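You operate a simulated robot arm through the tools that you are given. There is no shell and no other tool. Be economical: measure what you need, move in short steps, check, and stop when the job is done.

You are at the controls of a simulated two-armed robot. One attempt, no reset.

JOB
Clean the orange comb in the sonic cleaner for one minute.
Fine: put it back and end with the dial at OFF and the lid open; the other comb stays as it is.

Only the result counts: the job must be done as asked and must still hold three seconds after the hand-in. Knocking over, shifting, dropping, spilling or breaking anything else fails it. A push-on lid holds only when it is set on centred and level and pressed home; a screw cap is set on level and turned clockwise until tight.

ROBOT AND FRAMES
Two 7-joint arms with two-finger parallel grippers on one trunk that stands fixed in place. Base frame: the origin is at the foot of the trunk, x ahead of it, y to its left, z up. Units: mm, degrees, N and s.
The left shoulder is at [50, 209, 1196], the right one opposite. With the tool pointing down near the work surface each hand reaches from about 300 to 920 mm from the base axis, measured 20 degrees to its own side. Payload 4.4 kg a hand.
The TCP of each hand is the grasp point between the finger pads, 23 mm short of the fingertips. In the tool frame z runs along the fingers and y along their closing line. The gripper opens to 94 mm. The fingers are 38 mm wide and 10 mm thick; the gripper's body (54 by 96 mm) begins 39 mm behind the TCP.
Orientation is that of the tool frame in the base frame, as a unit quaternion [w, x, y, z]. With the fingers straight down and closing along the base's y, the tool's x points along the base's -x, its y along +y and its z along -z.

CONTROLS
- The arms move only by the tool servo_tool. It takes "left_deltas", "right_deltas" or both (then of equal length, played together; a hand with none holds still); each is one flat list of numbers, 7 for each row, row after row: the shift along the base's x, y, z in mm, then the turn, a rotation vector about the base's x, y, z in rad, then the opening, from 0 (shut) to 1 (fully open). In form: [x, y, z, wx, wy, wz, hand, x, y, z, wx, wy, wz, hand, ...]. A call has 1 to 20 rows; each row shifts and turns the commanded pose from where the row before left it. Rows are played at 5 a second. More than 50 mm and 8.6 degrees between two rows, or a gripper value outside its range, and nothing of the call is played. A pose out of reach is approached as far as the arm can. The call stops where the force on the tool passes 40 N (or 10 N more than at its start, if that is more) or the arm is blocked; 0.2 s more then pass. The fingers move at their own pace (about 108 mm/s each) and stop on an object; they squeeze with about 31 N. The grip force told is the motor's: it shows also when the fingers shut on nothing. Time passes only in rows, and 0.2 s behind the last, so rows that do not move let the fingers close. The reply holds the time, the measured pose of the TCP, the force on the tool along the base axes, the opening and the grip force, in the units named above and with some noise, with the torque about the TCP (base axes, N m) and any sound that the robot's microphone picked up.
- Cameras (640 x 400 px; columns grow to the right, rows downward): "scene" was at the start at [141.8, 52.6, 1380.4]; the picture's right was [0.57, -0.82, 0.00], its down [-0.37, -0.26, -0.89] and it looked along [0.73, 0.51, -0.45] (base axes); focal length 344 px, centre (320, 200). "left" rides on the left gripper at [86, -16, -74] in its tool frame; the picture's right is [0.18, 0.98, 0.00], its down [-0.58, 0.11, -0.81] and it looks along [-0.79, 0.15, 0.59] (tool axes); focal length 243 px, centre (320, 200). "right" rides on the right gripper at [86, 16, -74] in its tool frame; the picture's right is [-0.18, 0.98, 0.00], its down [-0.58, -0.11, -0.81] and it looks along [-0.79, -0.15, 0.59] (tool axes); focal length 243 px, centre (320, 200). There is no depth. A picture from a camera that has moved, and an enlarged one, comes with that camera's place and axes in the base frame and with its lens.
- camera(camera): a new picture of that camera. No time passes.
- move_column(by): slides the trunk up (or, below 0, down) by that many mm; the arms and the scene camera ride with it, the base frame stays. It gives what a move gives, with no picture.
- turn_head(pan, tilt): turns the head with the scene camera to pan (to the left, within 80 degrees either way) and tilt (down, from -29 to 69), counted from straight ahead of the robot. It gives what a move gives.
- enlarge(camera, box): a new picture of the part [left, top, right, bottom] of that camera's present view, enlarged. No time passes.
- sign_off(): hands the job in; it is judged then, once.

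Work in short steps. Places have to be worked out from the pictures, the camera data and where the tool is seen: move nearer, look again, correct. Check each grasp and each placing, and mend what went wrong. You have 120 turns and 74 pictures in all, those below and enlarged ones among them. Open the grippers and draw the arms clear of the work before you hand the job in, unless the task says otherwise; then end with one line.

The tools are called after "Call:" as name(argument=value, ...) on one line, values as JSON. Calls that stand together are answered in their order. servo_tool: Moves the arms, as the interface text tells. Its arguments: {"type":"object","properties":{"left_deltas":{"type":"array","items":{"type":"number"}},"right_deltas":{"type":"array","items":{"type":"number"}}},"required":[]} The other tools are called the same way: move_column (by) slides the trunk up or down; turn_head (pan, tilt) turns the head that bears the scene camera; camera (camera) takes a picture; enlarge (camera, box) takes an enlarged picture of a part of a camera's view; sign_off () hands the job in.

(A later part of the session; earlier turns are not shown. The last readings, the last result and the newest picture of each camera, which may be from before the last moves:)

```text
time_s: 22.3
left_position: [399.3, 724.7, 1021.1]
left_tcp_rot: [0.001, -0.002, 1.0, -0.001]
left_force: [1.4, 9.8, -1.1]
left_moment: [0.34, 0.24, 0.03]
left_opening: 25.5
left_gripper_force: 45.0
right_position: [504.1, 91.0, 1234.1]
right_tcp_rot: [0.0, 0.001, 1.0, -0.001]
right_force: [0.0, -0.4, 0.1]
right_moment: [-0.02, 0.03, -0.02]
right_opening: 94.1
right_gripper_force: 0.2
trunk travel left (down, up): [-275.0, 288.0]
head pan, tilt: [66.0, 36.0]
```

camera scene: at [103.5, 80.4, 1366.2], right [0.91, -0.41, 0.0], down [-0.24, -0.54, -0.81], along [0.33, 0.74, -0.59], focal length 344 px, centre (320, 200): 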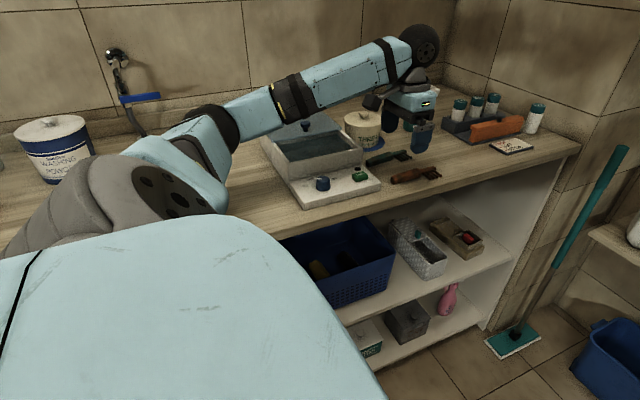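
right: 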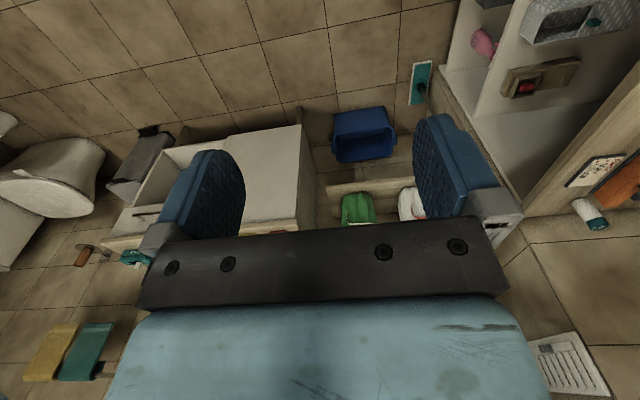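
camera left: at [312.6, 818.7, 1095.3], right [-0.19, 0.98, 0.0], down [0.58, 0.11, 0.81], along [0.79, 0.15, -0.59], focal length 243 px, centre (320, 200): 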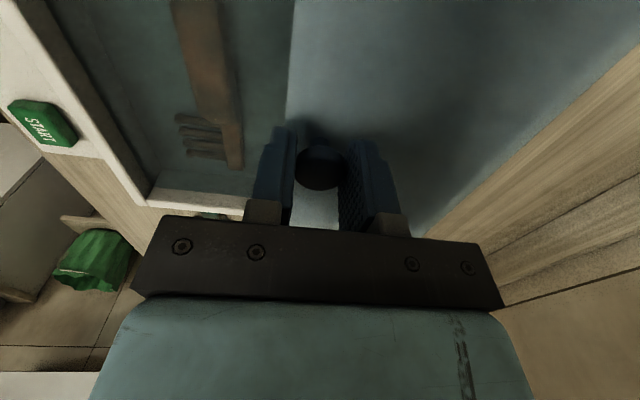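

The end stop was reached (10 N at y≈725), so the lid is closed. I'll release, rise, and move above the dial.

Call:
servo_tool(left_deltas=[0, 2, 0, 0, 0, 0, 0, 0, 0, 0, 0, 0, 0, 0.5, 0, 0, 0, 0, 0, 0, 0.5, 0, 0, 30, 0, 0, 0, 0.5, 0, 0, 20, 0, 0, 0, 0.5, -18, -40, 0, 0, 0, 0, 0.5, -17, -40, -10, 0, 0, 0, 0.5])

Call:
camera(camera="left")

Call:
enlarge(camera="scene", box=[240, 80, 400, 200])

```text
time_s: 23.9
left_position: [365.7, 645.6, 1061.7]
left_tcp_rot: [0.0, -0.001, 1.0, -0.001]
left_force: [-0.6, -1.0, 0.3]
left_moment: [-0.01, -0.02, -0.02]
left_opening: 46.8
left_gripper_force: 0.1
right_position: [503.3, 88.8, 1234.3]
right_tcp_rot: [0.001, 0.0, 1.0, 0.001]
right_force: [0.5, -0.2, 0.6]
right_moment: [-0.02, 0.03, -0.04]
right_opening: 94.1
right_gripper_force: 0.2
trunk travel left (down, up): [-275.0, 288.0]
head pan, tilt: [66.0, 36.0]
```

```text
36 pictures are left
camera left: at [277.5, 628.7, 1135.4], right [-0.19, 0.98, 0.0], down [0.58, 0.11, 0.81], along [0.79, 0.15, -0.59], focal length 243 px, centre (320, 200)
```

left: 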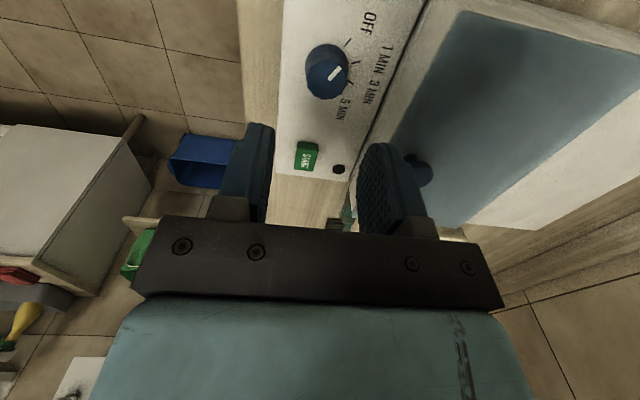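

```text
3.33 times, centred on (320, 140) of scene
camera zoom: at [102.3, 80.1, 1366.3], right [0.91, -0.41, 0.0], down [-0.24, -0.54, -0.81], along [0.33, 0.74, -0.59], focal length 1146 px, centre (320, 400)
```

zoom: 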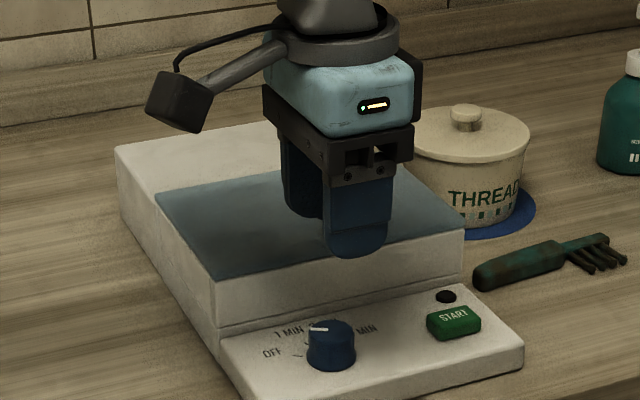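

The dial centre is about (365,650.5), top z≈960. I'll align in y and descend to z≈973, straddling it.

Call:
servo_tool(left_deltas=[-1, 5, -30, 0, 0, 0, 0.5, 0, 0, -30, 0, 0, 0, 0.5, 0, 0, -15, 0, 0, 0, 0.5, 0, 0, -8, 0, 0, 0, 0.5, 0, 0, -4, 0, 0, 0, 0.5])

Call:
camera(camera="left")

Call:
enlarge(camera="scene", box=[280, 130, 376, 202])

```text
time_s: 25.1
left_position: [362.8, 650.4, 974.2]
left_tcp_rot: [0.001, -0.001, 1.0, -0.001]
left_force: [1.2, 0.2, -0.1]
left_moment: [0.02, 0.0, 0.0]
left_opening: 46.8
left_gripper_force: 0.1
right_position: [503.3, 89.6, 1235.4]
right_tcp_rot: [0.0, 0.0, 1.0, 0.0]
right_force: [-0.6, 0.7, 0.5]
right_moment: [0.03, -0.01, -0.02]
right_opening: 94.3
right_gripper_force: 0.1
trunk travel left (down, up): [-275.0, 288.0]
head pan, tilt: [66.0, 36.0]
```

```text
34 pictures are left
camera left: at [276.6, 633.7, 1048.2], right [-0.19, 0.98, 0.0], down [0.58, 0.11, 0.81], along [0.79, 0.15, -0.59], focal length 243 px, centre (320, 200)
```

left: 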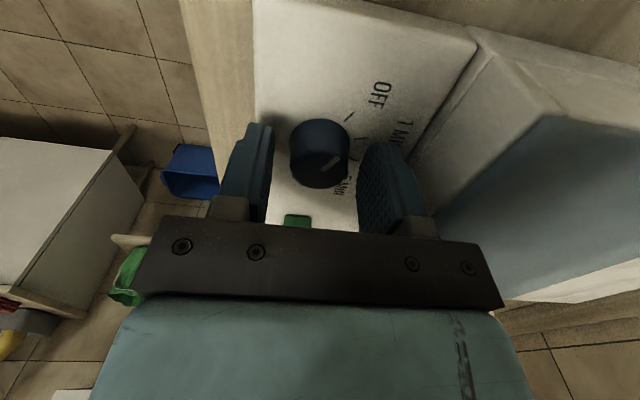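

```text
5.56 times, centred on (328, 166) of scene
camera zoom: at [102.2, 80.2, 1366.3], right [0.91, -0.41, 0.0], down [-0.24, -0.54, -0.81], along [0.33, 0.74, -0.59], focal length 1909 px, centre (276, 389)
```

zoom: 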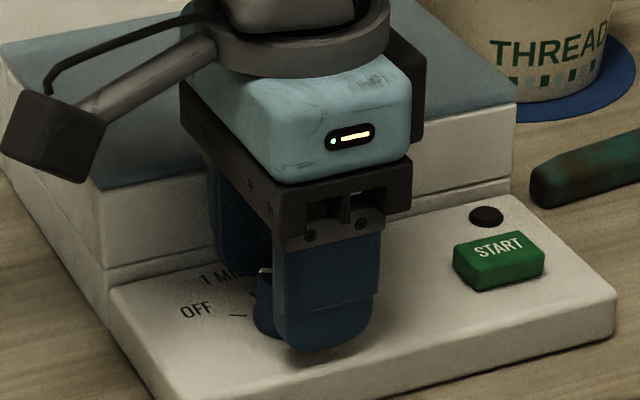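

The fingers straddle the dial. I'll lower 4 mm, correct x by 2 mm, and close.

Call:
servo_tool(left_deltas=[2, 0, -2, 0, 0, 0, 0.5, 0, 0, -2, 0, 0, 0, 0.5, 0, 0, 0, 0, 0, 0, 0.4, 0, 0, 0, 0, 0, 0, 0, 0, 0, 0, 0, 0, 0, 0])

```text
time_s: 26.3
left_position: [365.2, 649.4, 971.4]
left_tcp_rot: [0.001, -0.001, 1.0, -0.001]
left_force: [-0.3, -1.7, -0.8]
left_moment: [0.4, -0.35, 0.02]
left_opening: 29.8
left_gripper_force: 44.5
right_position: [503.1, 89.9, 1235.4]
right_tcp_rot: [0.0, 0.0, 1.0, 0.0]
right_force: [0.4, 0.3, 0.4]
right_moment: [-0.04, 0.01, 0.01]
right_opening: 94.1
right_gripper_force: 0.1
trunk travel left (down, up): [-275.0, 288.0]
head pan, tilt: [66.0, 36.0]
```

The dial is gripped (29.8 mm). I'll turn about 36° clockwise (negative z) toward 1 MIN.

Call:
servo_tool(left_deltas=[0, 0, 0, 0, 0, -0.105, 0, 0, 0, 0, 0, 0, -0.105, 0, 0, 0, 0, 0, 0, -0.105, 0, 0, 0, 0, 0, 0, -0.105, 0, 0, 0, 0, 0, 0, -0.105, 0, 0, 0, 0, 0, 0, -0.105, 0, 0, 0, 0, 0, 0, 0, 0])

Call:
enlarge(camera="left", box=[220, 80, 460, 230])

```text
time_s: 27.9
left_position: [365.8, 648.8, 971.0]
left_tcp_rot: [0.0, 0.309, 0.951, 0.0]
left_force: [1.1, -7.9, -3.2]
left_moment: [-0.18, -0.78, 0.0]
left_opening: 29.7
left_gripper_force: 44.7
right_position: [502.8, 87.8, 1233.9]
right_tcp_rot: [-0.001, 0.001, 1.0, -0.001]
right_force: [0.5, 0.4, 0.2]
right_moment: [-0.01, 0.0, -0.04]
right_opening: 94.0
right_gripper_force: 0.1
trunk travel left (down, up): [-275.0, 288.0]
head pan, tilt: [66.0, 36.0]
```

```text
2.67 times, centred on (340, 155) of left
camera zoom: at [285.8, 687.5, 1044.7], right [0.43, 0.9, 0.0], down [0.53, -0.25, 0.81], along [0.73, -0.35, -0.59], focal length 647 px, centre (267, 320)
```

zoom: 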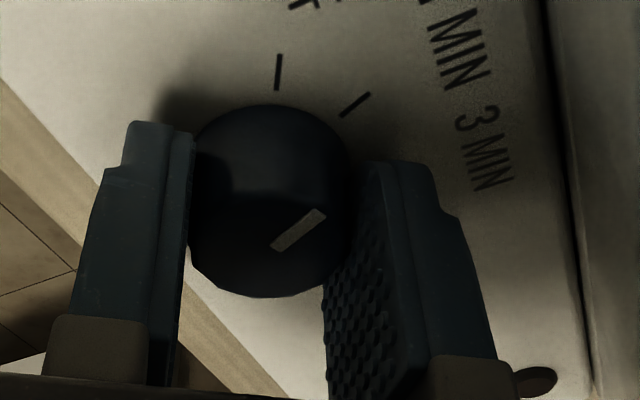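

The pointer computes to ≈113°, matching the 1 MIN tick. I'll release the dial, rise, and check.

Call:
servo_tool(left_deltas=[0, 0, 0, 0, 0, 0, 0.5, 0, 0, 0, 0, 0, 0, 0.5, 0, 0, 30, 0, 0, 0, 0.5, 0, 0, 40, 0, 0, 0, 0.5])

Call:
enlarge(camera="left", box=[220, 0, 460, 150])

Call:
enlarge(camera="scene", box=[280, 130, 400, 205])

```text
time_s: 28.9
left_position: [365.8, 649.3, 1042.5]
left_tcp_rot: [0.001, 0.31, 0.951, -0.001]
left_force: [-0.2, 0.1, -0.2]
left_moment: [-0.02, -0.03, -0.04]
left_opening: 46.8
left_gripper_force: 0.1
right_position: [503.4, 88.9, 1234.9]
right_tcp_rot: [0.0, -0.001, 1.0, 0.0]
right_force: [-0.2, 0.2, -0.8]
right_moment: [0.01, 0.02, 0.04]
right_opening: 94.0
right_gripper_force: 0.0
trunk travel left (down, up): [-275.0, 288.0]
head pan, tilt: [66.0, 36.0]
```

```text
2.67 times, centred on (340, 75) of left
camera zoom: at [286.0, 687.4, 1116.0], right [0.43, 0.9, 0.0], down [0.53, -0.25, 0.81], along [0.73, -0.35, -0.59], focal length 647 px, centre (267, 533)
```

zoom: 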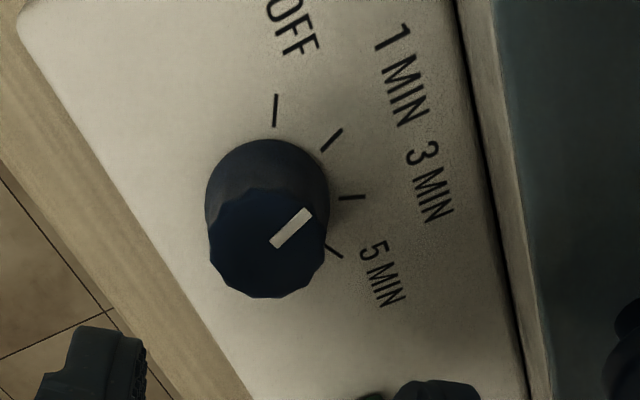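

```text
5.33 times, centred on (340, 168) of scene
camera zoom: at [101.8, 79.6, 1366.3], right [0.91, -0.41, 0.0], down [-0.24, -0.54, -0.81], along [0.33, 0.74, -0.59], focal length 1833 px, centre (213, 373)
```

zoom: 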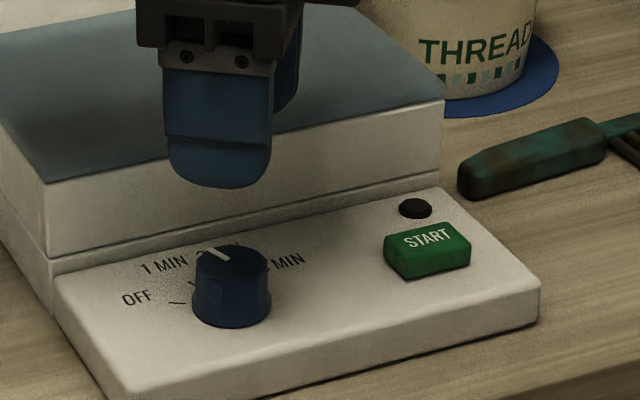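

The dial is at 1 MIN. START triangulates to about (453,647), top z≈951. I'll shut the fingers, return the yaw to zero, and move above START.

Call:
servo_tool(left_deltas=[15, 0, 0, 0, 0, 0.105, 0, 15, 0, 0, 0, 0, 0.105, 0, 15, 0, 0, 0, 0, 0.105, 0, 15, 0, 0, 0, 0, 0.105, 0, 15, -1, 0, 0, 0, 0.105, 0, 12, -1, -15, 0, 0, 0.105, 0, 0, 0, -30, 0, 0, 0, 0])

Call:
camera(camera="left")

Call:
enlarge(camera="scene", box=[280, 120, 400, 210])

```text
time_s: 30.5
left_position: [452.1, 647.7, 994.7]
left_tcp_rot: [0.0, -0.001, 1.0, -0.001]
left_force: [-0.5, -0.3, -0.7]
left_moment: [-0.01, 0.0, -0.01]
left_opening: 0.4
left_gripper_force: 30.9
right_position: [503.4, 90.4, 1235.1]
right_tcp_rot: [0.0, 0.0, 1.0, 0.0]
right_force: [0.2, -0.4, -0.9]
right_moment: [-0.01, 0.02, 0.0]
right_opening: 93.9
right_gripper_force: 0.1
trunk travel left (down, up): [-275.0, 288.0]
head pan, tilt: [66.0, 36.0]
```

```text
29 pictures are left
camera left: at [365.4, 631.7, 1069.1], right [-0.19, 0.98, 0.0], down [0.58, 0.11, 0.81], along [0.79, 0.15, -0.59], focal length 243 px, centre (320, 200)
```

left: 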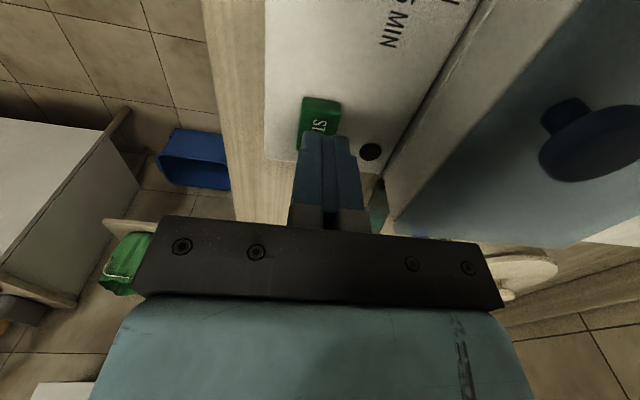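

```text
4.44 times, centred on (340, 165) of scene
camera zoom: at [102.4, 80.6, 1366.3], right [0.91, -0.41, 0.0], down [-0.24, -0.54, -0.81], along [0.33, 0.74, -0.59], focal length 1527 px, centre (231, 356)
```

zoom: 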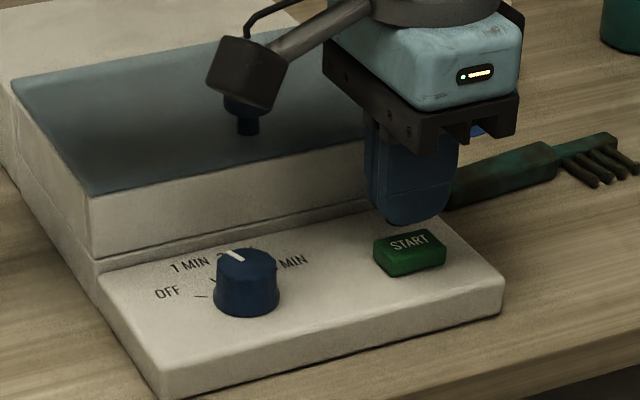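

The finger tip is aligned over START. I'll press down slowly, watching force and sound.

Call:
servo_tool(left_deltas=[1, -1, -12, 0, 0, 0, 0, 0, 0, -4, 0, 0, 0, 0, 0, 0, -2, 0, 0, 0, 0, 0, 0, -2, 0, 0, 0, 0, 0, 0, -2, 0, 0, 0, 0])

```text
time_s: 31.7
left_position: [452.9, 646.3, 972.8]
left_tcp_rot: [0.0, -0.001, 1.0, -0.001]
left_force: [0.5, 0.4, 2.3]
left_moment: [-0.01, -0.03, -0.01]
left_opening: 0.0
left_gripper_force: 30.6
right_position: [503.2, 88.3, 1234.5]
right_tcp_rot: [0.0, 0.0, 1.0, 0.001]
right_force: [-0.2, 0.2, 0.4]
right_moment: [-0.01, 0.02, 0.01]
right_opening: 94.0
right_gripper_force: 0.1
trunk travel left (down, up): [-275.0, 288.0]
head pan, tilt: [66.0, 36.0]
heard: click
```

A click was heard. I'll back off and check the lamp and the sound.

Call:
servo_tool(left_deltas=[0, 0, 10, 0, 0, 0, 0, 0, 0, 40, 0, 0, 0, 0, 0, 0, 30, 0, 0, 0, 0])

Call:
enlarge(camera="scene", box=[280, 120, 400, 210])

```text
time_s: 32.5
left_position: [453.3, 647.2, 1052.8]
left_tcp_rot: [0.0, 0.0, 1.0, 0.0]
left_force: [0.1, 0.6, -0.1]
left_moment: [-0.01, 0.0, 0.02]
left_opening: 0.1
left_gripper_force: 31.0
right_position: [503.1, 89.5, 1235.5]
right_tcp_rot: [-0.001, 0.0, 1.0, 0.0]
right_force: [-0.3, 0.6, 1.4]
right_moment: [-0.02, 0.01, -0.02]
right_opening: 94.0
right_gripper_force: 0.0
trunk travel left (down, up): [-275.0, 288.0]
head pan, tilt: [66.0, 36.0]
```

```text
4.44 times, centred on (340, 165) of scene
camera zoom: at [102.2, 80.3, 1366.2], right [0.91, -0.41, 0.0], down [-0.24, -0.54, -0.81], along [0.33, 0.74, -0.59], focal length 1527 px, centre (231, 356)
```

zoom: 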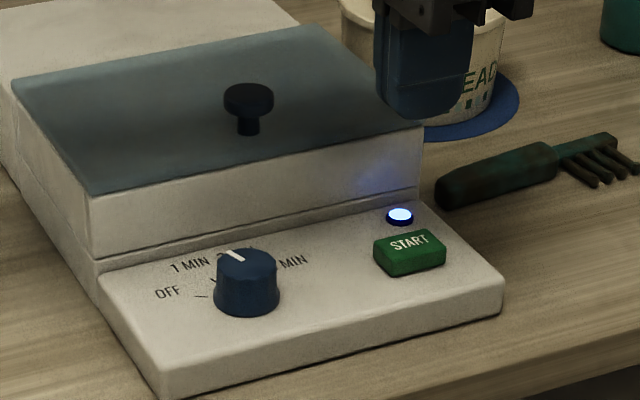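

The lamp is lit, so cleaning started at about t=31.6 s. I'll move above the lid knob at its closed position (399,725) and wait out the minute.

Call:
servo_tool(left_deltas=[-18, 26, 10, 0, 0, 0, 0.5, -18, 26, 0, 0, 0, 0, 0.5, -18, 26, 0, 0, 0, 0, 0.5, 0, 0, 0, 0, 0, 0, 0.5, 0, 0, 0, 0, 0, 0, 0.5, 0, 0, 0, 0, 0, 0, 0.5, 0, 0, 0, 0, 0, 0, 0.5, 0, 0, 0, 0, 0, 0, 0.5, 0, 0, 0, 0, 0, 0, 0.5, 0, 0, 0, 0, 0, 0, 0.5, 0, 0, 0, 0, 0, 0, 0.5, 0, 0, 0, 0, 0, 0, 0.5, 0, 0, 0, 0, 0, 0, 0.5, 0, 0, 0, 0, 0, 0, 0.5, 0, 0, 0, 0, 0, 0, 0.5, 0, 0, 0, 0, 0, 0, 0.5, 0, 0, 0, 0, 0, 0, 0.5, 0, 0, 0, 0, 0, 0, 0.5, 0, 0, 0, 0, 0, 0, 0.5, 0, 0, 0, 0, 0, 0, 0.5])

Call:
servo_tool(left_deltas=[0, 0, 0, 0, 0, 0, 0.5, 0, 0, 0, 0, 0, 0, 0.5, 0, 0, 0, 0, 0, 0, 0.5, 0, 0, 0, 0, 0, 0, 0.5, 0, 0, 0, 0, 0, 0, 0.5, 0, 0, 0, 0, 0, 0, 0.5, 0, 0, 0, 0, 0, 0, 0.5, 0, 0, 0, 0, 0, 0, 0.5, 0, 0, 0, 0, 0, 0, 0.5, 0, 0, 0, 0, 0, 0, 0.5, 0, 0, 0, 0, 0, 0, 0.5, 0, 0, 0, 0, 0, 0, 0.5, 0, 0, 0, 0, 0, 0, 0.5, 0, 0, 0, 0, 0, 0, 0.5, 0, 0, 0, 0, 0, 0, 0.5, 0, 0, 0, 0, 0, 0, 0.5, 0, 0, 0, 0, 0, 0, 0.5, 0, 0, 0, 0, 0, 0, 0.5, 0, 0, 0, 0, 0, 0, 0.5, 0, 0, 0, 0, 0, 0, 0.5])

Call:
servo_tool(left_deltas=[0, 0, 0, 0, 0, 0, 0.5, 0, 0, 0, 0, 0, 0, 0.5, 0, 0, 0, 0, 0, 0, 0.5, 0, 0, 0, 0, 0, 0, 0.5, 0, 0, 0, 0, 0, 0, 0.5, 0, 0, 0, 0, 0, 0, 0.5, 0, 0, 0, 0, 0, 0, 0.5, 0, 0, 0, 0, 0, 0, 0.5, 0, 0, 0, 0, 0, 0, 0.5, 0, 0, 0, 0, 0, 0, 0.5, 0, 0, 0, 0, 0, 0, 0.5, 0, 0, 0, 0, 0, 0, 0.5, 0, 0, 0, 0, 0, 0, 0.5, 0, 0, 0, 0, 0, 0, 0.5, 0, 0, 0, 0, 0, 0, 0.5, 0, 0, 0, 0, 0, 0, 0.5, 0, 0, 0, 0, 0, 0, 0.5, 0, 0, 0, 0, 0, 0, 0.5, 0, 0, 0, 0, 0, 0, 0.5, 0, 0, 0, 0, 0, 0, 0.5])

Call:
servo_tool(left_deltas=[0, 0, 0, 0, 0, 0, 0.5, 0, 0, 0, 0, 0, 0, 0.5, 0, 0, 0, 0, 0, 0, 0.5, 0, 0, 0, 0, 0, 0, 0.5, 0, 0, 0, 0, 0, 0, 0.5, 0, 0, 0, 0, 0, 0, 0.5, 0, 0, 0, 0, 0, 0, 0.5, 0, 0, 0, 0, 0, 0, 0.5, 0, 0, 0, 0, 0, 0, 0.5, 0, 0, 0, 0, 0, 0, 0.5, 0, 0, 0, 0, 0, 0, 0.5, 0, 0, 0, 0, 0, 0, 0.5, 0, 0, 0, 0, 0, 0, 0.5, 0, 0, 0, 0, 0, 0, 0.5, 0, 0, 0, 0, 0, 0, 0.5, 0, 0, 0, 0, 0, 0, 0.5, 0, 0, 0, 0, 0, 0, 0.5, 0, 0, 0, 0, 0, 0, 0.5, 0, 0, 0, 0, 0, 0, 0.5, 0, 0, 0, 0, 0, 0, 0.5])

Call:
servo_tool(left_deltas=[0, 0, 0, 0, 0, 0, 0.5, 0, 0, 0, 0, 0, 0, 0.5, 0, 0, 0, 0, 0, 0, 0.5, 0, 0, 0, 0, 0, 0, 0.5, 0, 0, 0, 0, 0, 0, 0.5, 0, 0, 0, 0, 0, 0, 0.5, 0, 0, 0, 0, 0, 0, 0.5, 0, 0, 0, 0, 0, 0, 0.5, 0, 0, 0, 0, 0, 0, 0.5, 0, 0, 0, 0, 0, 0, 0.5, 0, 0, 0, 0, 0, 0, 0.5, 0, 0, 0, 0, 0, 0, 0.5, 0, 0, 0, 0, 0, 0, 0.5, 0, 0, 0, 0, 0, 0, 0.5, 0, 0, 0, 0, 0, 0, 0.5, 0, 0, 0, 0, 0, 0, 0.5, 0, 0, 0, 0, 0, 0, 0.5, 0, 0, 0, 0, 0, 0, 0.5, 0, 0, 0, 0, 0, 0, 0.5, 0, 0, 0, 0, 0, 0, 0.5])

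Call:
servo_tool(left_deltas=[0, 0, 0, 0, 0, 0, 0.5, 0, 0, 0, 0, 0, 0, 0.5, 0, 0, 0, 0, 0, 0, 0.5, 0, 0, 0, 0, 0, 0, 0.5, 0, 0, 0, 0, 0, 0, 0.5, 0, 0, 0, 0, 0, 0, 0.5, 0, 0, 0, 0, 0, 0, 0.5, 0, 0, 0, 0, 0, 0, 0.5, 0, 0, 0, 0, 0, 0, 0.5, 0, 0, 0, 0, 0, 0, 0.5, 0, 0, 0, 0, 0, 0, 0.5, 0, 0, 0, 0, 0, 0, 0.5, 0, 0, 0, 0, 0, 0, 0.5, 0, 0, 0, 0, 0, 0, 0.5, 0, 0, 0, 0, 0, 0, 0.5, 0, 0, 0, 0, 0, 0, 0.5, 0, 0, 0, 0, 0, 0, 0.5, 0, 0, 0, 0, 0, 0, 0.5, 0, 0, 0, 0, 0, 0, 0.5, 0, 0, 0, 0, 0, 0, 0.5])

```text
time_s: 36.7
left_position: [398.2, 724.0, 1063.6]
left_tcp_rot: [0.001, -0.001, 1.0, -0.001]
left_force: [0.3, -0.1, 0.1]
left_moment: [0.0, -0.01, -0.02]
left_opening: 47.0
left_gripper_force: 0.0
right_position: [504.0, 89.3, 1234.5]
right_tcp_rot: [0.0, -0.001, 1.0, 0.0]
right_force: [0.7, -0.2, 0.1]
right_moment: [0.03, -0.04, -0.03]
right_opening: 94.1
right_gripper_force: 0.0
trunk travel left (down, up): [-275.0, 288.0]
head pan, tilt: [66.0, 36.0]
```

```text
time_s: 40.9
left_position: [398.0, 723.9, 1062.4]
left_tcp_rot: [0.001, -0.001, 1.0, 0.0]
left_force: [-0.2, 0.0, 0.8]
left_moment: [0.0, -0.04, 0.0]
left_opening: 46.7
left_gripper_force: 0.1
right_position: [503.2, 88.6, 1234.0]
right_tcp_rot: [-0.001, 0.0, 1.0, 0.0]
right_force: [-0.4, -0.5, 0.2]
right_moment: [-0.01, 0.02, -0.01]
right_opening: 94.2
right_gripper_force: 0.1
trunk travel left (down, up): [-275.0, 288.0]
head pan, tilt: [66.0, 36.0]
```

```text
time_s: 45.1
left_position: [399.1, 724.9, 1062.8]
left_tcp_rot: [0.001, -0.001, 1.0, -0.001]
left_force: [0.8, -0.4, 0.3]
left_moment: [0.01, -0.02, -0.01]
left_opening: 46.8
left_gripper_force: 0.0
right_position: [503.1, 89.9, 1235.3]
right_tcp_rot: [0.0, 0.0, 1.0, 0.0]
right_force: [0.2, 0.6, 0.2]
right_moment: [-0.01, 0.0, -0.02]
right_opening: 94.1
right_gripper_force: 0.0
trunk travel left (down, up): [-275.0, 288.0]
head pan, tilt: [66.0, 36.0]
```

```text
time_s: 49.3
left_position: [397.0, 723.8, 1062.7]
left_tcp_rot: [0.001, -0.001, 1.0, -0.001]
left_force: [0.2, 0.1, 0.1]
left_moment: [-0.02, -0.03, -0.01]
left_opening: 47.0
left_gripper_force: 0.1
right_position: [502.9, 90.4, 1234.4]
right_tcp_rot: [0.0, 0.0, 1.0, 0.0]
right_force: [1.2, 0.8, 0.9]
right_moment: [0.01, -0.02, -0.02]
right_opening: 94.1
right_gripper_force: 0.1
trunk travel left (down, up): [-275.0, 288.0]
head pan, tilt: [66.0, 36.0]
```

```text
time_s: 53.5
left_position: [399.1, 724.8, 1063.5]
left_tcp_rot: [0.002, -0.001, 1.0, -0.001]
left_force: [0.0, 0.4, 0.8]
left_moment: [-0.02, 0.0, 0.0]
left_opening: 46.8
left_gripper_force: 0.1
right_position: [503.4, 89.8, 1234.9]
right_tcp_rot: [0.0, 0.0, 1.0, 0.0]
right_force: [-0.2, -0.7, -0.1]
right_moment: [0.0, 0.0, 0.02]
right_opening: 93.9
right_gripper_force: 0.0
trunk travel left (down, up): [-275.0, 288.0]
head pan, tilt: [66.0, 36.0]
```

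```text
time_s: 57.7
left_position: [399.6, 723.9, 1063.3]
left_tcp_rot: [0.0, -0.001, 1.0, -0.001]
left_force: [-0.4, 0.5, -0.2]
left_moment: [-0.02, 0.02, 0.01]
left_opening: 47.0
left_gripper_force: 0.0
right_position: [503.8, 89.4, 1235.5]
right_tcp_rot: [0.0, 0.0, 1.0, 0.0]
right_force: [0.1, -0.4, 0.3]
right_moment: [-0.01, 0.02, -0.04]
right_opening: 93.9
right_gripper_force: 0.1
trunk travel left (down, up): [-275.0, 288.0]
head pan, tilt: [66.0, 36.0]
```

It is t=57.7 s with about 34 s left, and no end-of-cycle sound so far. I'll keep waiting.

Call:
servo_tool(left_deltas=[0, 0, 0, 0, 0, 0, 0.5, 0, 0, 0, 0, 0, 0, 0.5, 0, 0, 0, 0, 0, 0, 0.5, 0, 0, 0, 0, 0, 0, 0.5, 0, 0, 0, 0, 0, 0, 0.5, 0, 0, 0, 0, 0, 0, 0.5, 0, 0, 0, 0, 0, 0, 0.5, 0, 0, 0, 0, 0, 0, 0.5, 0, 0, 0, 0, 0, 0, 0.5, 0, 0, 0, 0, 0, 0, 0.5, 0, 0, 0, 0, 0, 0, 0.5, 0, 0, 0, 0, 0, 0, 0.5, 0, 0, 0, 0, 0, 0, 0.5, 0, 0, 0, 0, 0, 0, 0.5, 0, 0, 0, 0, 0, 0, 0.5, 0, 0, 0, 0, 0, 0, 0.5, 0, 0, 0, 0, 0, 0, 0.5, 0, 0, 0, 0, 0, 0, 0.5, 0, 0, 0, 0, 0, 0, 0.5, 0, 0, 0, 0, 0, 0, 0.5])

Call:
servo_tool(left_deltas=[0, 0, 0, 0, 0, 0, 0.5, 0, 0, 0, 0, 0, 0, 0.5, 0, 0, 0, 0, 0, 0, 0.5, 0, 0, 0, 0, 0, 0, 0.5, 0, 0, 0, 0, 0, 0, 0.5, 0, 0, 0, 0, 0, 0, 0.5, 0, 0, 0, 0, 0, 0, 0.5, 0, 0, 0, 0, 0, 0, 0.5, 0, 0, 0, 0, 0, 0, 0.5, 0, 0, 0, 0, 0, 0, 0.5, 0, 0, 0, 0, 0, 0, 0.5, 0, 0, 0, 0, 0, 0, 0.5, 0, 0, 0, 0, 0, 0, 0.5, 0, 0, 0, 0, 0, 0, 0.5, 0, 0, 0, 0, 0, 0, 0.5, 0, 0, 0, 0, 0, 0, 0.5, 0, 0, 0, 0, 0, 0, 0.5, 0, 0, 0, 0, 0, 0, 0.5, 0, 0, 0, 0, 0, 0, 0.5, 0, 0, 0, 0, 0, 0, 0.5])

Call:
servo_tool(left_deltas=[0, 0, 0, 0, 0, 0, 0.5, 0, 0, 0, 0, 0, 0, 0.5, 0, 0, 0, 0, 0, 0, 0.5, 0, 0, 0, 0, 0, 0, 0.5, 0, 0, 0, 0, 0, 0, 0.5, 0, 0, 0, 0, 0, 0, 0.5, 0, 0, 0, 0, 0, 0, 0.5, 0, 0, 0, 0, 0, 0, 0.5, 0, 0, 0, 0, 0, 0, 0.5, 0, 0, 0, 0, 0, 0, 0.5, 0, 0, 0, 0, 0, 0, 0.5, 0, 0, 0, 0, 0, 0, 0.5, 0, 0, 0, 0, 0, 0, 0.5, 0, 0, 0, 0, 0, 0, 0.5, 0, 0, 0, 0, 0, 0, 0.5, 0, 0, 0, 0, 0, 0, 0.5, 0, 0, 0, 0, 0, 0, 0.5, 0, 0, 0, 0, 0, 0, 0.5, 0, 0, 0, 0, 0, 0, 0.5, 0, 0, 0, 0, 0, 0, 0.5])

Call:
servo_tool(left_deltas=[0, 0, 0, 0, 0, 0, 0.5, 0, 0, 0, 0, 0, 0, 0.5, 0, 0, 0, 0, 0, 0, 0.5, 0, 0, 0, 0, 0, 0, 0.5, 0, 0, 0, 0, 0, 0, 0.5, 0, 0, 0, 0, 0, 0, 0.5, 0, 0, 0, 0, 0, 0, 0.5, 0, 0, 0, 0, 0, 0, 0.5, 0, 0, 0, 0, 0, 0, 0.5, 0, 0, 0, 0, 0, 0, 0.5, 0, 0, 0, 0, 0, 0, 0.5, 0, 0, 0, 0, 0, 0, 0.5, 0, 0, 0, 0, 0, 0, 0.5, 0, 0, 0, 0, 0, 0, 0.5, 0, 0, 0, 0, 0, 0, 0.5, 0, 0, 0, 0, 0, 0, 0.5, 0, 0, 0, 0, 0, 0, 0.5, 0, 0, 0, 0, 0, 0, 0.5, 0, 0, 0, 0, 0, 0, 0.5, 0, 0, 0, 0, 0, 0, 0.5])

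Call:
servo_tool(left_deltas=[0, 0, 0, 0, 0, 0, 0.5, 0, 0, 0, 0, 0, 0, 0.5, 0, 0, 0, 0, 0, 0, 0.5, 0, 0, 0, 0, 0, 0, 0.5, 0, 0, 0, 0, 0, 0, 0.5, 0, 0, 0, 0, 0, 0, 0.5, 0, 0, 0, 0, 0, 0, 0.5, 0, 0, 0, 0, 0, 0, 0.5, 0, 0, 0, 0, 0, 0, 0.5, 0, 0, 0, 0, 0, 0, 0.5, 0, 0, 0, 0, 0, 0, 0.5, 0, 0, 0, 0, 0, 0, 0.5, 0, 0, 0, 0, 0, 0, 0.5, 0, 0, 0, 0, 0, 0, 0.5, 0, 0, 0, 0, 0, 0, 0.5, 0, 0, 0, 0, 0, 0, 0.5, 0, 0, 0, 0, 0, 0, 0.5, 0, 0, 0, 0, 0, 0, 0.5, 0, 0, 0, 0, 0, 0, 0.5, 0, 0, 0, 0, 0, 0, 0.5])

Call:
servo_tool(left_deltas=[0, 0, 0, 0, 0, 0, 0.5, 0, 0, 0, 0, 0, 0, 0.5, 0, 0, 0, 0, 0, 0, 0.5, 0, 0, 0, 0, 0, 0, 0.5, 0, 0, 0, 0, 0, 0, 0.5, 0, 0, 0, 0, 0, 0, 0.5, 0, 0, 0, 0, 0, 0, 0.5, 0, 0, 0, 0, 0, 0, 0.5, 0, 0, 0, 0, 0, 0, 0.5, 0, 0, 0, 0, 0, 0, 0.5, 0, 0, 0, 0, 0, 0, 0.5, 0, 0, 0, 0, 0, 0, 0.5, 0, 0, 0, 0, 0, 0, 0.5, 0, 0, 0, 0, 0, 0, 0.5, 0, 0, 0, 0, 0, 0, 0.5, 0, 0, 0, 0, 0, 0, 0.5, 0, 0, 0, 0, 0, 0, 0.5, 0, 0, 0, 0, 0, 0, 0.5, 0, 0, 0, 0, 0, 0, 0.5, 0, 0, 0, 0, 0, 0, 0.5])

Call:
servo_tool(left_deltas=[0, 0, 0, 0, 0, 0, 0.5, 0, 0, 0, 0, 0, 0, 0.5, 0, 0, 0, 0, 0, 0, 0.5, 0, 0, 0, 0, 0, 0, 0.5, 0, 0, 0, 0, 0, 0, 0.5, 0, 0, 0, 0, 0, 0, 0.5, 0, 0, 0, 0, 0, 0, 0.5, 0, 0, 0, 0, 0, 0, 0.5, 0, 0, 0, 0, 0, 0, 0.5, 0, 0, 0, 0, 0, 0, 0.5, 0, 0, 0, 0, 0, 0, 0.5, 0, 0, 0, 0, 0, 0, 0.5, 0, 0, 0, 0, 0, 0, 0.5, 0, 0, 0, 0, 0, 0, 0.5, 0, 0, 0, 0, 0, 0, 0.5, 0, 0, 0, 0, 0, 0, 0.5, 0, 0, 0, 0, 0, 0, 0.5, 0, 0, 0, 0, 0, 0, 0.5, 0, 0, 0, 0, 0, 0, 0.5, 0, 0, 0, 0, 0, 0, 0.5])

Call:
servo_tool(left_deltas=[0, 0, 0, 0, 0, 0, 0.5, 0, 0, 0, 0, 0, 0, 0.5, 0, 0, 0, 0, 0, 0, 0.5, 0, 0, 0, 0, 0, 0, 0.5, 0, 0, 0, 0, 0, 0, 0.5, 0, 0, 0, 0, 0, 0, 0.5, 0, 0, 0, 0, 0, 0, 0.5, 0, 0, 0, 0, 0, 0, 0.5, 0, 0, 0, 0, 0, 0, 0.5, 0, 0, 0, 0, 0, 0, 0.5, 0, 0, 0, 0, 0, 0, 0.5, 0, 0, 0, 0, 0, 0, 0.5, 0, 0, 0, 0, 0, 0, 0.5, 0, 0, 0, 0, 0, 0, 0.5, 0, 0, 0, 0, 0, 0, 0.5, 0, 0, 0, 0, 0, 0, 0.5, 0, 0, 0, 0, 0, 0, 0.5, 0, 0, 0, 0, 0, 0, 0.5, 0, 0, 0, 0, 0, 0, 0.5, 0, 0, 0, 0, 0, 0, 0.5])

Call:
enlarge(camera="scene", box=[280, 120, 400, 210])

```text
time_s: 61.9
left_position: [398.0, 726.1, 1063.0]
left_tcp_rot: [0.001, -0.001, 1.0, 0.0]
left_force: [-0.3, -0.3, -0.4]
left_moment: [0.01, -0.01, -0.01]
left_opening: 47.0
left_gripper_force: 0.0
right_position: [503.6, 89.3, 1234.1]
right_tcp_rot: [0.0, 0.0, 1.0, 0.0]
right_force: [0.1, 0.6, 0.0]
right_moment: [-0.03, 0.01, -0.02]
right_opening: 94.1
right_gripper_force: 0.1
trunk travel left (down, up): [-275.0, 288.0]
head pan, tilt: [66.0, 36.0]
```

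```text
time_s: 66.1
left_position: [398.7, 725.1, 1063.8]
left_tcp_rot: [0.001, -0.001, 1.0, -0.001]
left_force: [-0.1, 0.6, -0.6]
left_moment: [0.01, 0.0, -0.04]
left_opening: 47.0
left_gripper_force: 0.1
right_position: [502.7, 90.4, 1234.4]
right_tcp_rot: [0.0, 0.0, 1.0, 0.0]
right_force: [-0.3, 0.4, 0.1]
right_moment: [0.0, 0.02, -0.03]
right_opening: 93.9
right_gripper_force: 0.0
trunk travel left (down, up): [-275.0, 288.0]
head pan, tilt: [66.0, 36.0]
```

```text
time_s: 70.3
left_position: [399.5, 724.5, 1062.6]
left_tcp_rot: [0.001, 0.0, 1.0, -0.001]
left_force: [0.1, 0.9, -0.8]
left_moment: [-0.02, 0.03, 0.06]
left_opening: 46.6
left_gripper_force: 0.1
right_position: [504.4, 89.7, 1233.9]
right_tcp_rot: [0.0, 0.0, 1.0, 0.0]
right_force: [0.3, -0.1, -0.4]
right_moment: [0.0, -0.03, 0.04]
right_opening: 94.0
right_gripper_force: 0.1
trunk travel left (down, up): [-275.0, 288.0]
head pan, tilt: [66.0, 36.0]
```

```text
time_s: 74.5
left_position: [397.6, 724.6, 1062.2]
left_tcp_rot: [0.001, -0.001, 1.0, -0.001]
left_force: [0.1, 0.4, 0.1]
left_moment: [-0.01, 0.01, -0.01]
left_opening: 46.8
left_gripper_force: 0.0
right_position: [503.5, 90.1, 1233.8]
right_tcp_rot: [0.0, 0.0, 1.0, 0.0]
right_force: [-0.1, -0.1, 0.4]
right_moment: [0.02, 0.03, 0.0]
right_opening: 94.0
right_gripper_force: 0.1
trunk travel left (down, up): [-275.0, 288.0]
head pan, tilt: [66.0, 36.0]
```

```text
time_s: 78.7
left_position: [398.5, 725.0, 1062.4]
left_tcp_rot: [0.001, -0.001, 1.0, -0.001]
left_force: [-0.4, 0.4, 0.4]
left_moment: [0.01, -0.01, 0.01]
left_opening: 46.9
left_gripper_force: 0.0
right_position: [503.2, 90.5, 1235.3]
right_tcp_rot: [0.0, 0.0, 1.0, 0.0]
right_force: [1.3, 0.7, 0.1]
right_moment: [0.01, 0.01, -0.03]
right_opening: 93.9
right_gripper_force: 0.0
trunk travel left (down, up): [-275.0, 288.0]
head pan, tilt: [66.0, 36.0]
```

```text
time_s: 82.9
left_position: [398.7, 724.4, 1062.5]
left_tcp_rot: [0.001, -0.002, 1.0, -0.001]
left_force: [-0.7, -0.5, -0.5]
left_moment: [0.0, 0.02, -0.02]
left_opening: 47.0
left_gripper_force: 0.1
right_position: [502.9, 89.5, 1235.2]
right_tcp_rot: [0.0, 0.0, 1.0, 0.0]
right_force: [-0.1, -0.7, 0.1]
right_moment: [-0.02, -0.03, 0.03]
right_opening: 94.1
right_gripper_force: 0.1
trunk travel left (down, up): [-275.0, 288.0]
head pan, tilt: [66.0, 36.0]
```

```text
time_s: 87.1
left_position: [397.8, 724.7, 1063.1]
left_tcp_rot: [0.001, 0.0, 1.0, -0.001]
left_force: [0.3, -0.5, -0.1]
left_moment: [0.01, 0.0, 0.0]
left_opening: 46.7
left_gripper_force: 0.0
right_position: [502.5, 89.9, 1234.1]
right_tcp_rot: [0.0, 0.0, 1.0, 0.0]
right_force: [0.2, 0.2, 0.8]
right_moment: [0.04, 0.0, -0.01]
right_opening: 94.0
right_gripper_force: 0.1
trunk travel left (down, up): [-275.0, 288.0]
head pan, tilt: [66.0, 36.0]
```

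```text
time_s: 91.3
left_position: [398.2, 725.4, 1062.5]
left_tcp_rot: [0.001, -0.001, 1.0, -0.001]
left_force: [0.4, 0.2, -0.3]
left_moment: [0.02, -0.02, -0.03]
left_opening: 47.2
left_gripper_force: 0.1
right_position: [503.3, 89.9, 1234.7]
right_tcp_rot: [0.0, 0.0, 1.0, 0.0]
right_force: [0.3, -0.3, 0.1]
right_moment: [0.03, 0.01, 0.0]
right_opening: 93.9
right_gripper_force: 0.2
trunk travel left (down, up): [-275.0, 288.0]
head pan, tilt: [66.0, 36.0]
```

```text
4.44 times, centred on (340, 165) of scene
camera zoom: at [102.2, 80.2, 1366.3], right [0.91, -0.41, 0.0], down [-0.24, -0.54, -0.81], along [0.33, 0.74, -0.59], focal length 1527 px, centre (231, 356)
```

zoom: 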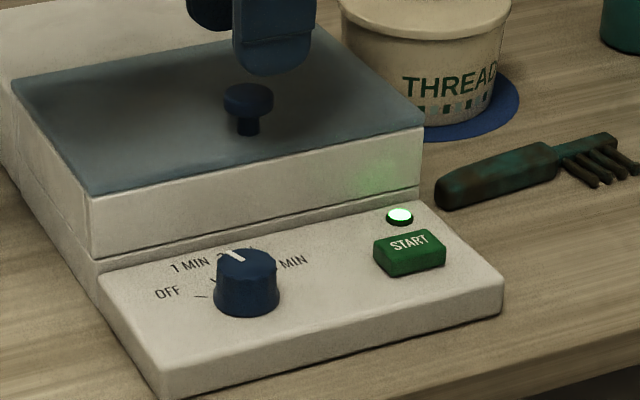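

The lamp has turned green, so the cycle is finished. Now I'll grip the lid knob again.

Call:
servo_tool(left_deltas=[0, 0, -20, 0, 0, 0, 0.5, 0, 0, -20, 0, 0, 0, 0.5, 0, 0, 0, 0, 0, 0, 0.35, 0, 0, 0, 0, 0, 0, 0, 0, 0, 0, 0, 0, 0, 0])

```text
time_s: 92.5
left_position: [399.5, 724.6, 1024.1]
left_tcp_rot: [0.001, -0.001, 1.0, -0.002]
left_force: [0.4, 0.1, -0.2]
left_moment: [-0.01, -0.16, 0.04]
left_opening: 25.4
left_gripper_force: 45.3
right_position: [504.1, 89.7, 1234.8]
right_tcp_rot: [-0.001, 0.0, 1.0, 0.0]
right_force: [0.2, 0.1, 0.7]
right_moment: [0.01, 0.01, -0.02]
right_opening: 93.9
right_gripper_force: 0.1
trunk travel left (down, up): [-275.0, 288.0]
head pan, tilt: [66.0, 36.0]
```

The knob is gripped. I'll slide the lid back about 110 mm to its original position.

Call:
servo_tool(left_deltas=[0, 5, 0, 0, 0, 0, 0, 0, 10, 0, 0, 0, 0, 0, 0, 10, 0, 0, 0, 0, 0, 0, 10, 0, 0, 0, 0, 0, 0, 10, 0, 0, 0, 0, 0, 0, 10, 0, 0, 0, 0, 0, 0, 10, 0, 0, 0, 0, 0, 0, 10, 0, 0, 0, 0, 0, 0, 10, 0, 0, 0, 0, 0, 0, 10, 0, 0, 0, 0, 0, 0, 8, 0, 0, 0, 0, 0, 0, 4, 0, 0, 0, 0, 0, 0, 3, 0, 0, 0, 0, 0, 0, 0, 0, 0, 0, 0, 0])

Call:
enlarge(camera="scene", box=[240, 80, 400, 200])

```text
time_s: 95.5
left_position: [399.8, 836.0, 1023.5]
left_tcp_rot: [0.001, -0.001, 1.0, 0.0]
left_force: [-1.2, -0.8, 0.2]
left_moment: [0.03, 0.01, -0.03]
left_opening: 25.3
left_gripper_force: 45.4
right_position: [503.5, 89.8, 1233.8]
right_tcp_rot: [-0.001, 0.0, 1.0, 0.0]
right_force: [-0.8, 0.0, -0.1]
right_moment: [-0.02, 0.04, 0.0]
right_opening: 93.7
right_gripper_force: 0.1
trunk travel left (down, up): [-275.0, 288.0]
head pan, tilt: [66.0, 36.0]
```

```text
3.33 times, centred on (320, 140) of scene
camera zoom: at [102.2, 80.2, 1366.3], right [0.91, -0.41, 0.0], down [-0.24, -0.54, -0.81], along [0.33, 0.74, -0.59], focal length 1146 px, centre (320, 400)
```

zoom: 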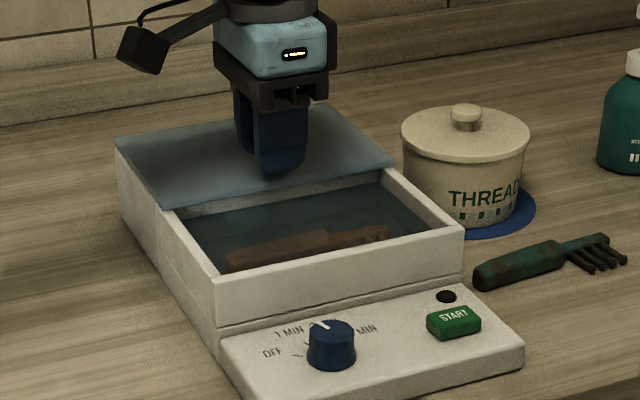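

The lid is back open and the comb looks clean. I'll release the knob, rise, and go above the comb.

Call:
servo_tool(left_deltas=[0, 0, 0, 0, 0, 0, 0.5, 0, 0, 0, 0, 0, 0, 0.5, 0, 0, 40, 0, 0, 0, 0.5, 0, 0, 30, 0, 0, 0, 0.5, -16, -32, 10, 0, 0, 0, 0.5, -16, -32, 0, 0, 0, 0, 0.5])

Call:
camera(camera="left")

```text
time_s: 96.9
left_position: [366.2, 770.2, 1104.3]
left_tcp_rot: [0.001, -0.001, 1.0, -0.001]
left_force: [0.6, 0.7, 0.2]
left_moment: [0.0, -0.03, -0.04]
left_opening: 47.2
left_gripper_force: 0.0
right_position: [502.6, 88.8, 1233.9]
right_tcp_rot: [0.0, -0.001, 1.0, 0.0]
right_force: [-0.2, 0.5, -0.4]
right_moment: [0.03, 0.0, 0.0]
right_opening: 94.1
right_gripper_force: 0.1
trunk travel left (down, up): [-275.0, 288.0]
head pan, tilt: [66.0, 36.0]
```

```text
24 pictures are left
camera left: at [280.4, 754.0, 1178.5], right [-0.19, 0.98, 0.0], down [0.58, 0.11, 0.81], along [0.79, 0.15, -0.59], focal length 243 px, centre (320, 200)
```

left: 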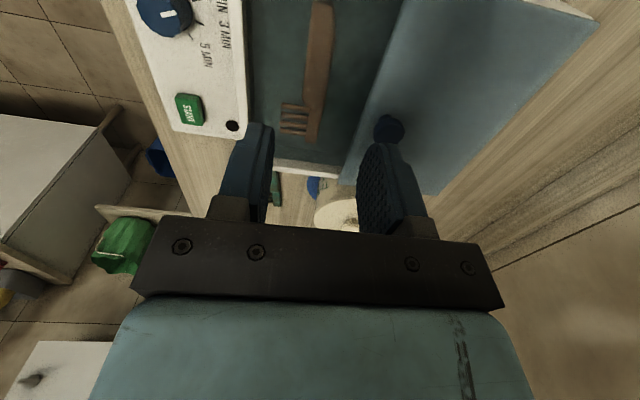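

The comb is visible in the bath. I'll enlarge to measure its yaw before regrasping.

Call:
enlarge(camera="left", box=[210, 0, 450, 150])

```text
2.67 times, centred on (330, 75) of left
camera zoom: at [280.4, 754.0, 1178.5], right [-0.19, 0.98, 0.0], down [0.58, 0.11, 0.81], along [0.79, 0.15, -0.59], focal length 647 px, centre (293, 533)
```

zoom: 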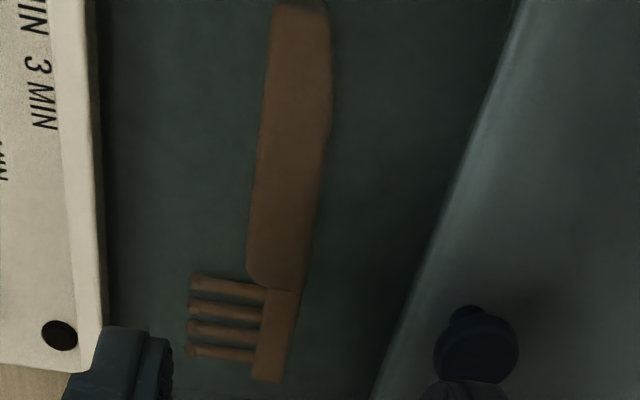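

The comb yaw is ≈0.08 rad, with its handle from x≈336 to 422 and centre line y≈770 at x=367. I'll align yaw and descend to z≈978.

Call:
servo_tool(left_deltas=[1, 0, -30, 0, 0, 0.04, 0.45, 0, 0, -35, 0, 0, 0.04, 0.45, 0, 0, -30, 0, 0, 0, 0.45, 0, 0, -20, 0, 0, 0, 0.45, 0, 0, -10, 0, 0, 0, 0.45, 0, 0, 0, 0, 0, 0, 0.45])

Call:
camera(camera="left")

```text
time_s: 98.3
left_position: [367.9, 771.4, 979.0]
left_tcp_rot: [0.0, -0.041, 0.999, -0.001]
left_force: [-0.4, 0.0, 0.6]
left_moment: [0.01, 0.0, 0.0]
left_opening: 42.5
left_gripper_force: 0.1
right_position: [502.9, 90.1, 1233.9]
right_tcp_rot: [0.0, 0.0, 1.0, 0.0]
right_force: [-0.1, 0.2, 0.0]
right_moment: [0.02, 0.01, 0.02]
right_opening: 94.1
right_gripper_force: 0.1
trunk travel left (down, up): [-275.0, 288.0]
head pan, tilt: [66.0, 36.0]
```

```text
22 pictures are left
camera left: at [283.3, 748.1, 1052.8], right [-0.26, 0.96, 0.0], down [0.57, 0.16, 0.81], along [0.78, 0.21, -0.59], focal length 243 px, centre (320, 200)
```

left: 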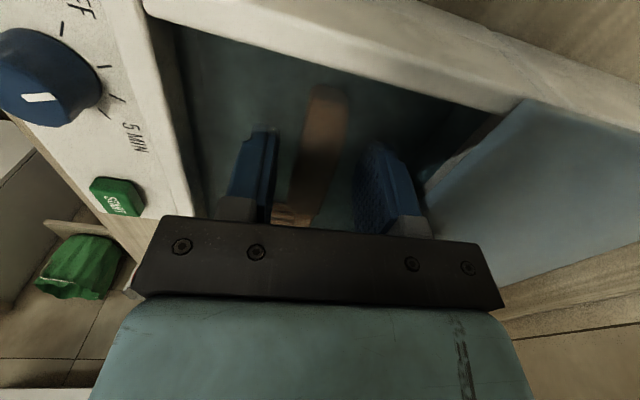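

The comb sits between the fingers just as on the counter. I'll lower 2 mm and close.

Call:
servo_tool(left_deltas=[0, 0, -2, 0, 0, 0, 0.45, 0, 0, 0, 0, 0, 0, 0.2, 0, 0, 0, 0, 0, 0, 0, 0, 0, 0, 0, 0, 0, 0])

Call:
servo_tool(left_deltas=[0, 0, 15, 0, 0, 0, 0, 0, 0, 30, 0, 0, 0, 0, 0, 0, 40, 0, 0, 0, 0, 0, 0, 25, 0, 0, 0, 0])

Call:
enlarge(camera="scene", box=[240, 80, 400, 200])

```text
time_s: 99.3
left_position: [369.3, 771.6, 975.8]
left_tcp_rot: [0.0, -0.041, 0.999, 0.0]
left_force: [-0.6, -0.1, -0.1]
left_moment: [0.03, 0.02, 0.02]
left_opening: 20.9
left_gripper_force: 31.3
right_position: [503.1, 89.1, 1233.3]
right_tcp_rot: [0.001, 0.0, 1.0, 0.0]
right_force: [0.1, 0.2, -0.4]
right_moment: [-0.01, 0.01, 0.02]
right_opening: 94.1
right_gripper_force: 0.1
trunk travel left (down, up): [-275.0, 288.0]
head pan, tilt: [66.0, 36.0]
```

```text
time_s: 100.3
left_position: [367.5, 771.6, 1085.5]
left_tcp_rot: [0.0, -0.042, 0.999, -0.002]
left_force: [-1.0, 0.2, -0.5]
left_moment: [-0.01, 0.04, -0.05]
left_opening: 20.7
left_gripper_force: 31.0
right_position: [503.2, 88.1, 1234.5]
right_tcp_rot: [0.0, 0.0, 1.0, 0.0]
right_force: [0.5, -0.6, -0.2]
right_moment: [0.01, 0.01, 0.02]
right_opening: 94.1
right_gripper_force: 0.1
trunk travel left (down, up): [-275.0, 288.0]
head pan, tilt: [66.0, 36.0]
```

```text
3.33 times, centred on (320, 140) of scene
camera zoom: at [102.1, 80.1, 1366.3], right [0.91, -0.41, 0.0], down [-0.24, -0.54, -0.81], along [0.33, 0.74, -0.59], focal length 1146 px, centre (320, 400)
```

zoom: 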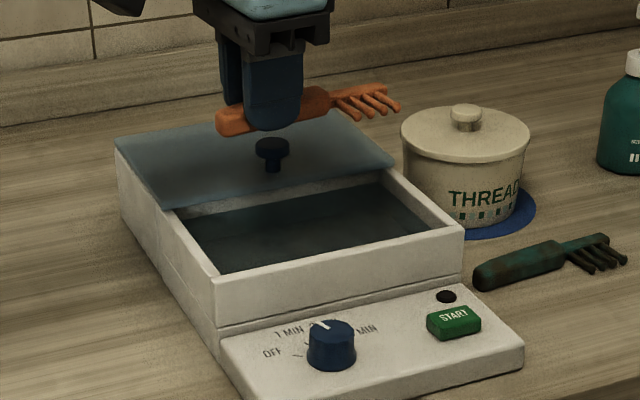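

The comb is lifted, visibly clean, and held with the same offset as before. I'll carry it back the same way to above (566,635).

Call:
servo_tool(left_deltas=[0, -30, 0, 0, 0, 0, 0, 38, -30, 0, 0, 0, 0, 0, 40, -30, 0, 0, 0, 0, 0, 40, -20, 0, 0, 0, 0, 0, 40, -20, 0, 0, 0, 0, 0, 40, -7, 0, 0, 0, 0, 0, 0, 0, -40, 0, 0, 0, 0, 0, 0, -40, 0, 0, 0, 0, 0, 0, 0, 0, 0, 0, 0])

Call:
camera(camera="left")

Call:
enlarge(camera="scene", box=[370, 120, 466, 192])

```text
time_s: 102.3
left_position: [566.5, 633.8, 1006.4]
left_tcp_rot: [0.0, -0.04, 0.999, -0.001]
left_force: [-0.6, 1.1, -0.9]
left_moment: [-0.01, 0.0, 0.02]
left_opening: 21.0
left_gripper_force: 30.9
right_position: [501.6, 89.5, 1234.3]
right_tcp_rot: [0.0, 0.0, 1.0, -0.001]
right_force: [0.4, -0.4, 0.9]
right_moment: [-0.02, -0.02, 0.01]
right_opening: 93.7
right_gripper_force: 0.0
trunk travel left (down, up): [-275.0, 288.0]
head pan, tilt: [66.0, 36.0]
```

```text
20 pictures are left
camera left: at [480.4, 611.1, 1080.2], right [-0.26, 0.96, 0.0], down [0.57, 0.16, 0.81], along [0.78, 0.21, -0.59], focal length 243 px, centre (320, 200)
```

left: 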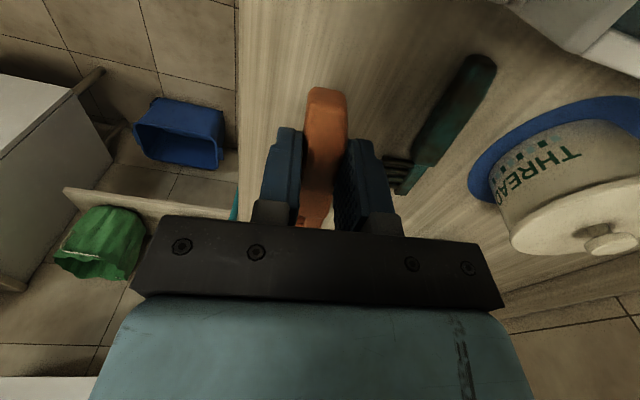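

```text
5.56 times, centred on (418, 156) of scene
camera zoom: at [101.7, 80.1, 1366.4], right [0.91, -0.41, 0.0], down [-0.24, -0.54, -0.81], along [0.33, 0.74, -0.59], focal length 1909 px, centre (-224, 444)
```

zoom: 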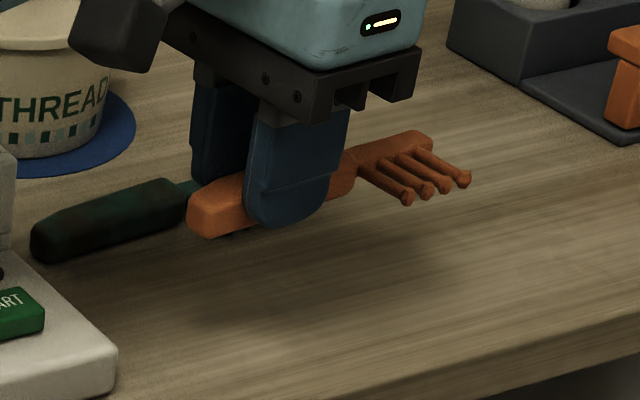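

The pose matches the original grasp pose above the counter. I'll descend to about 947, then in small steps to contact.

Call:
servo_tool(left_deltas=[0, 1, -30, 0, 0, 0, 0, 0, 0, -20, 0, 0, 0, 0, 0, 0, -10, 0, 0, 0, 0, 0, 0, -1.5, 0, 0, 0, 0, 0, 0, 0, 0, 0, 0, 0])

```text
time_s: 103.5
left_position: [567.0, 634.6, 947.0]
left_tcp_rot: [0.002, -0.042, 0.999, 0.001]
left_force: [3.0, 2.9, 10.5]
left_moment: [0.05, 0.27, -0.04]
left_opening: 20.7
left_gripper_force: 31.2
right_position: [501.9, 90.0, 1235.1]
right_tcp_rot: [-0.001, -0.001, 1.0, 0.0]
right_force: [-0.1, -0.7, 0.1]
right_moment: [0.01, 0.0, 0.01]
right_opening: 94.1
right_gripper_force: 0.0
trunk travel left (down, up): [-275.0, 288.0]
head pan, tilt: [66.0, 36.0]
```

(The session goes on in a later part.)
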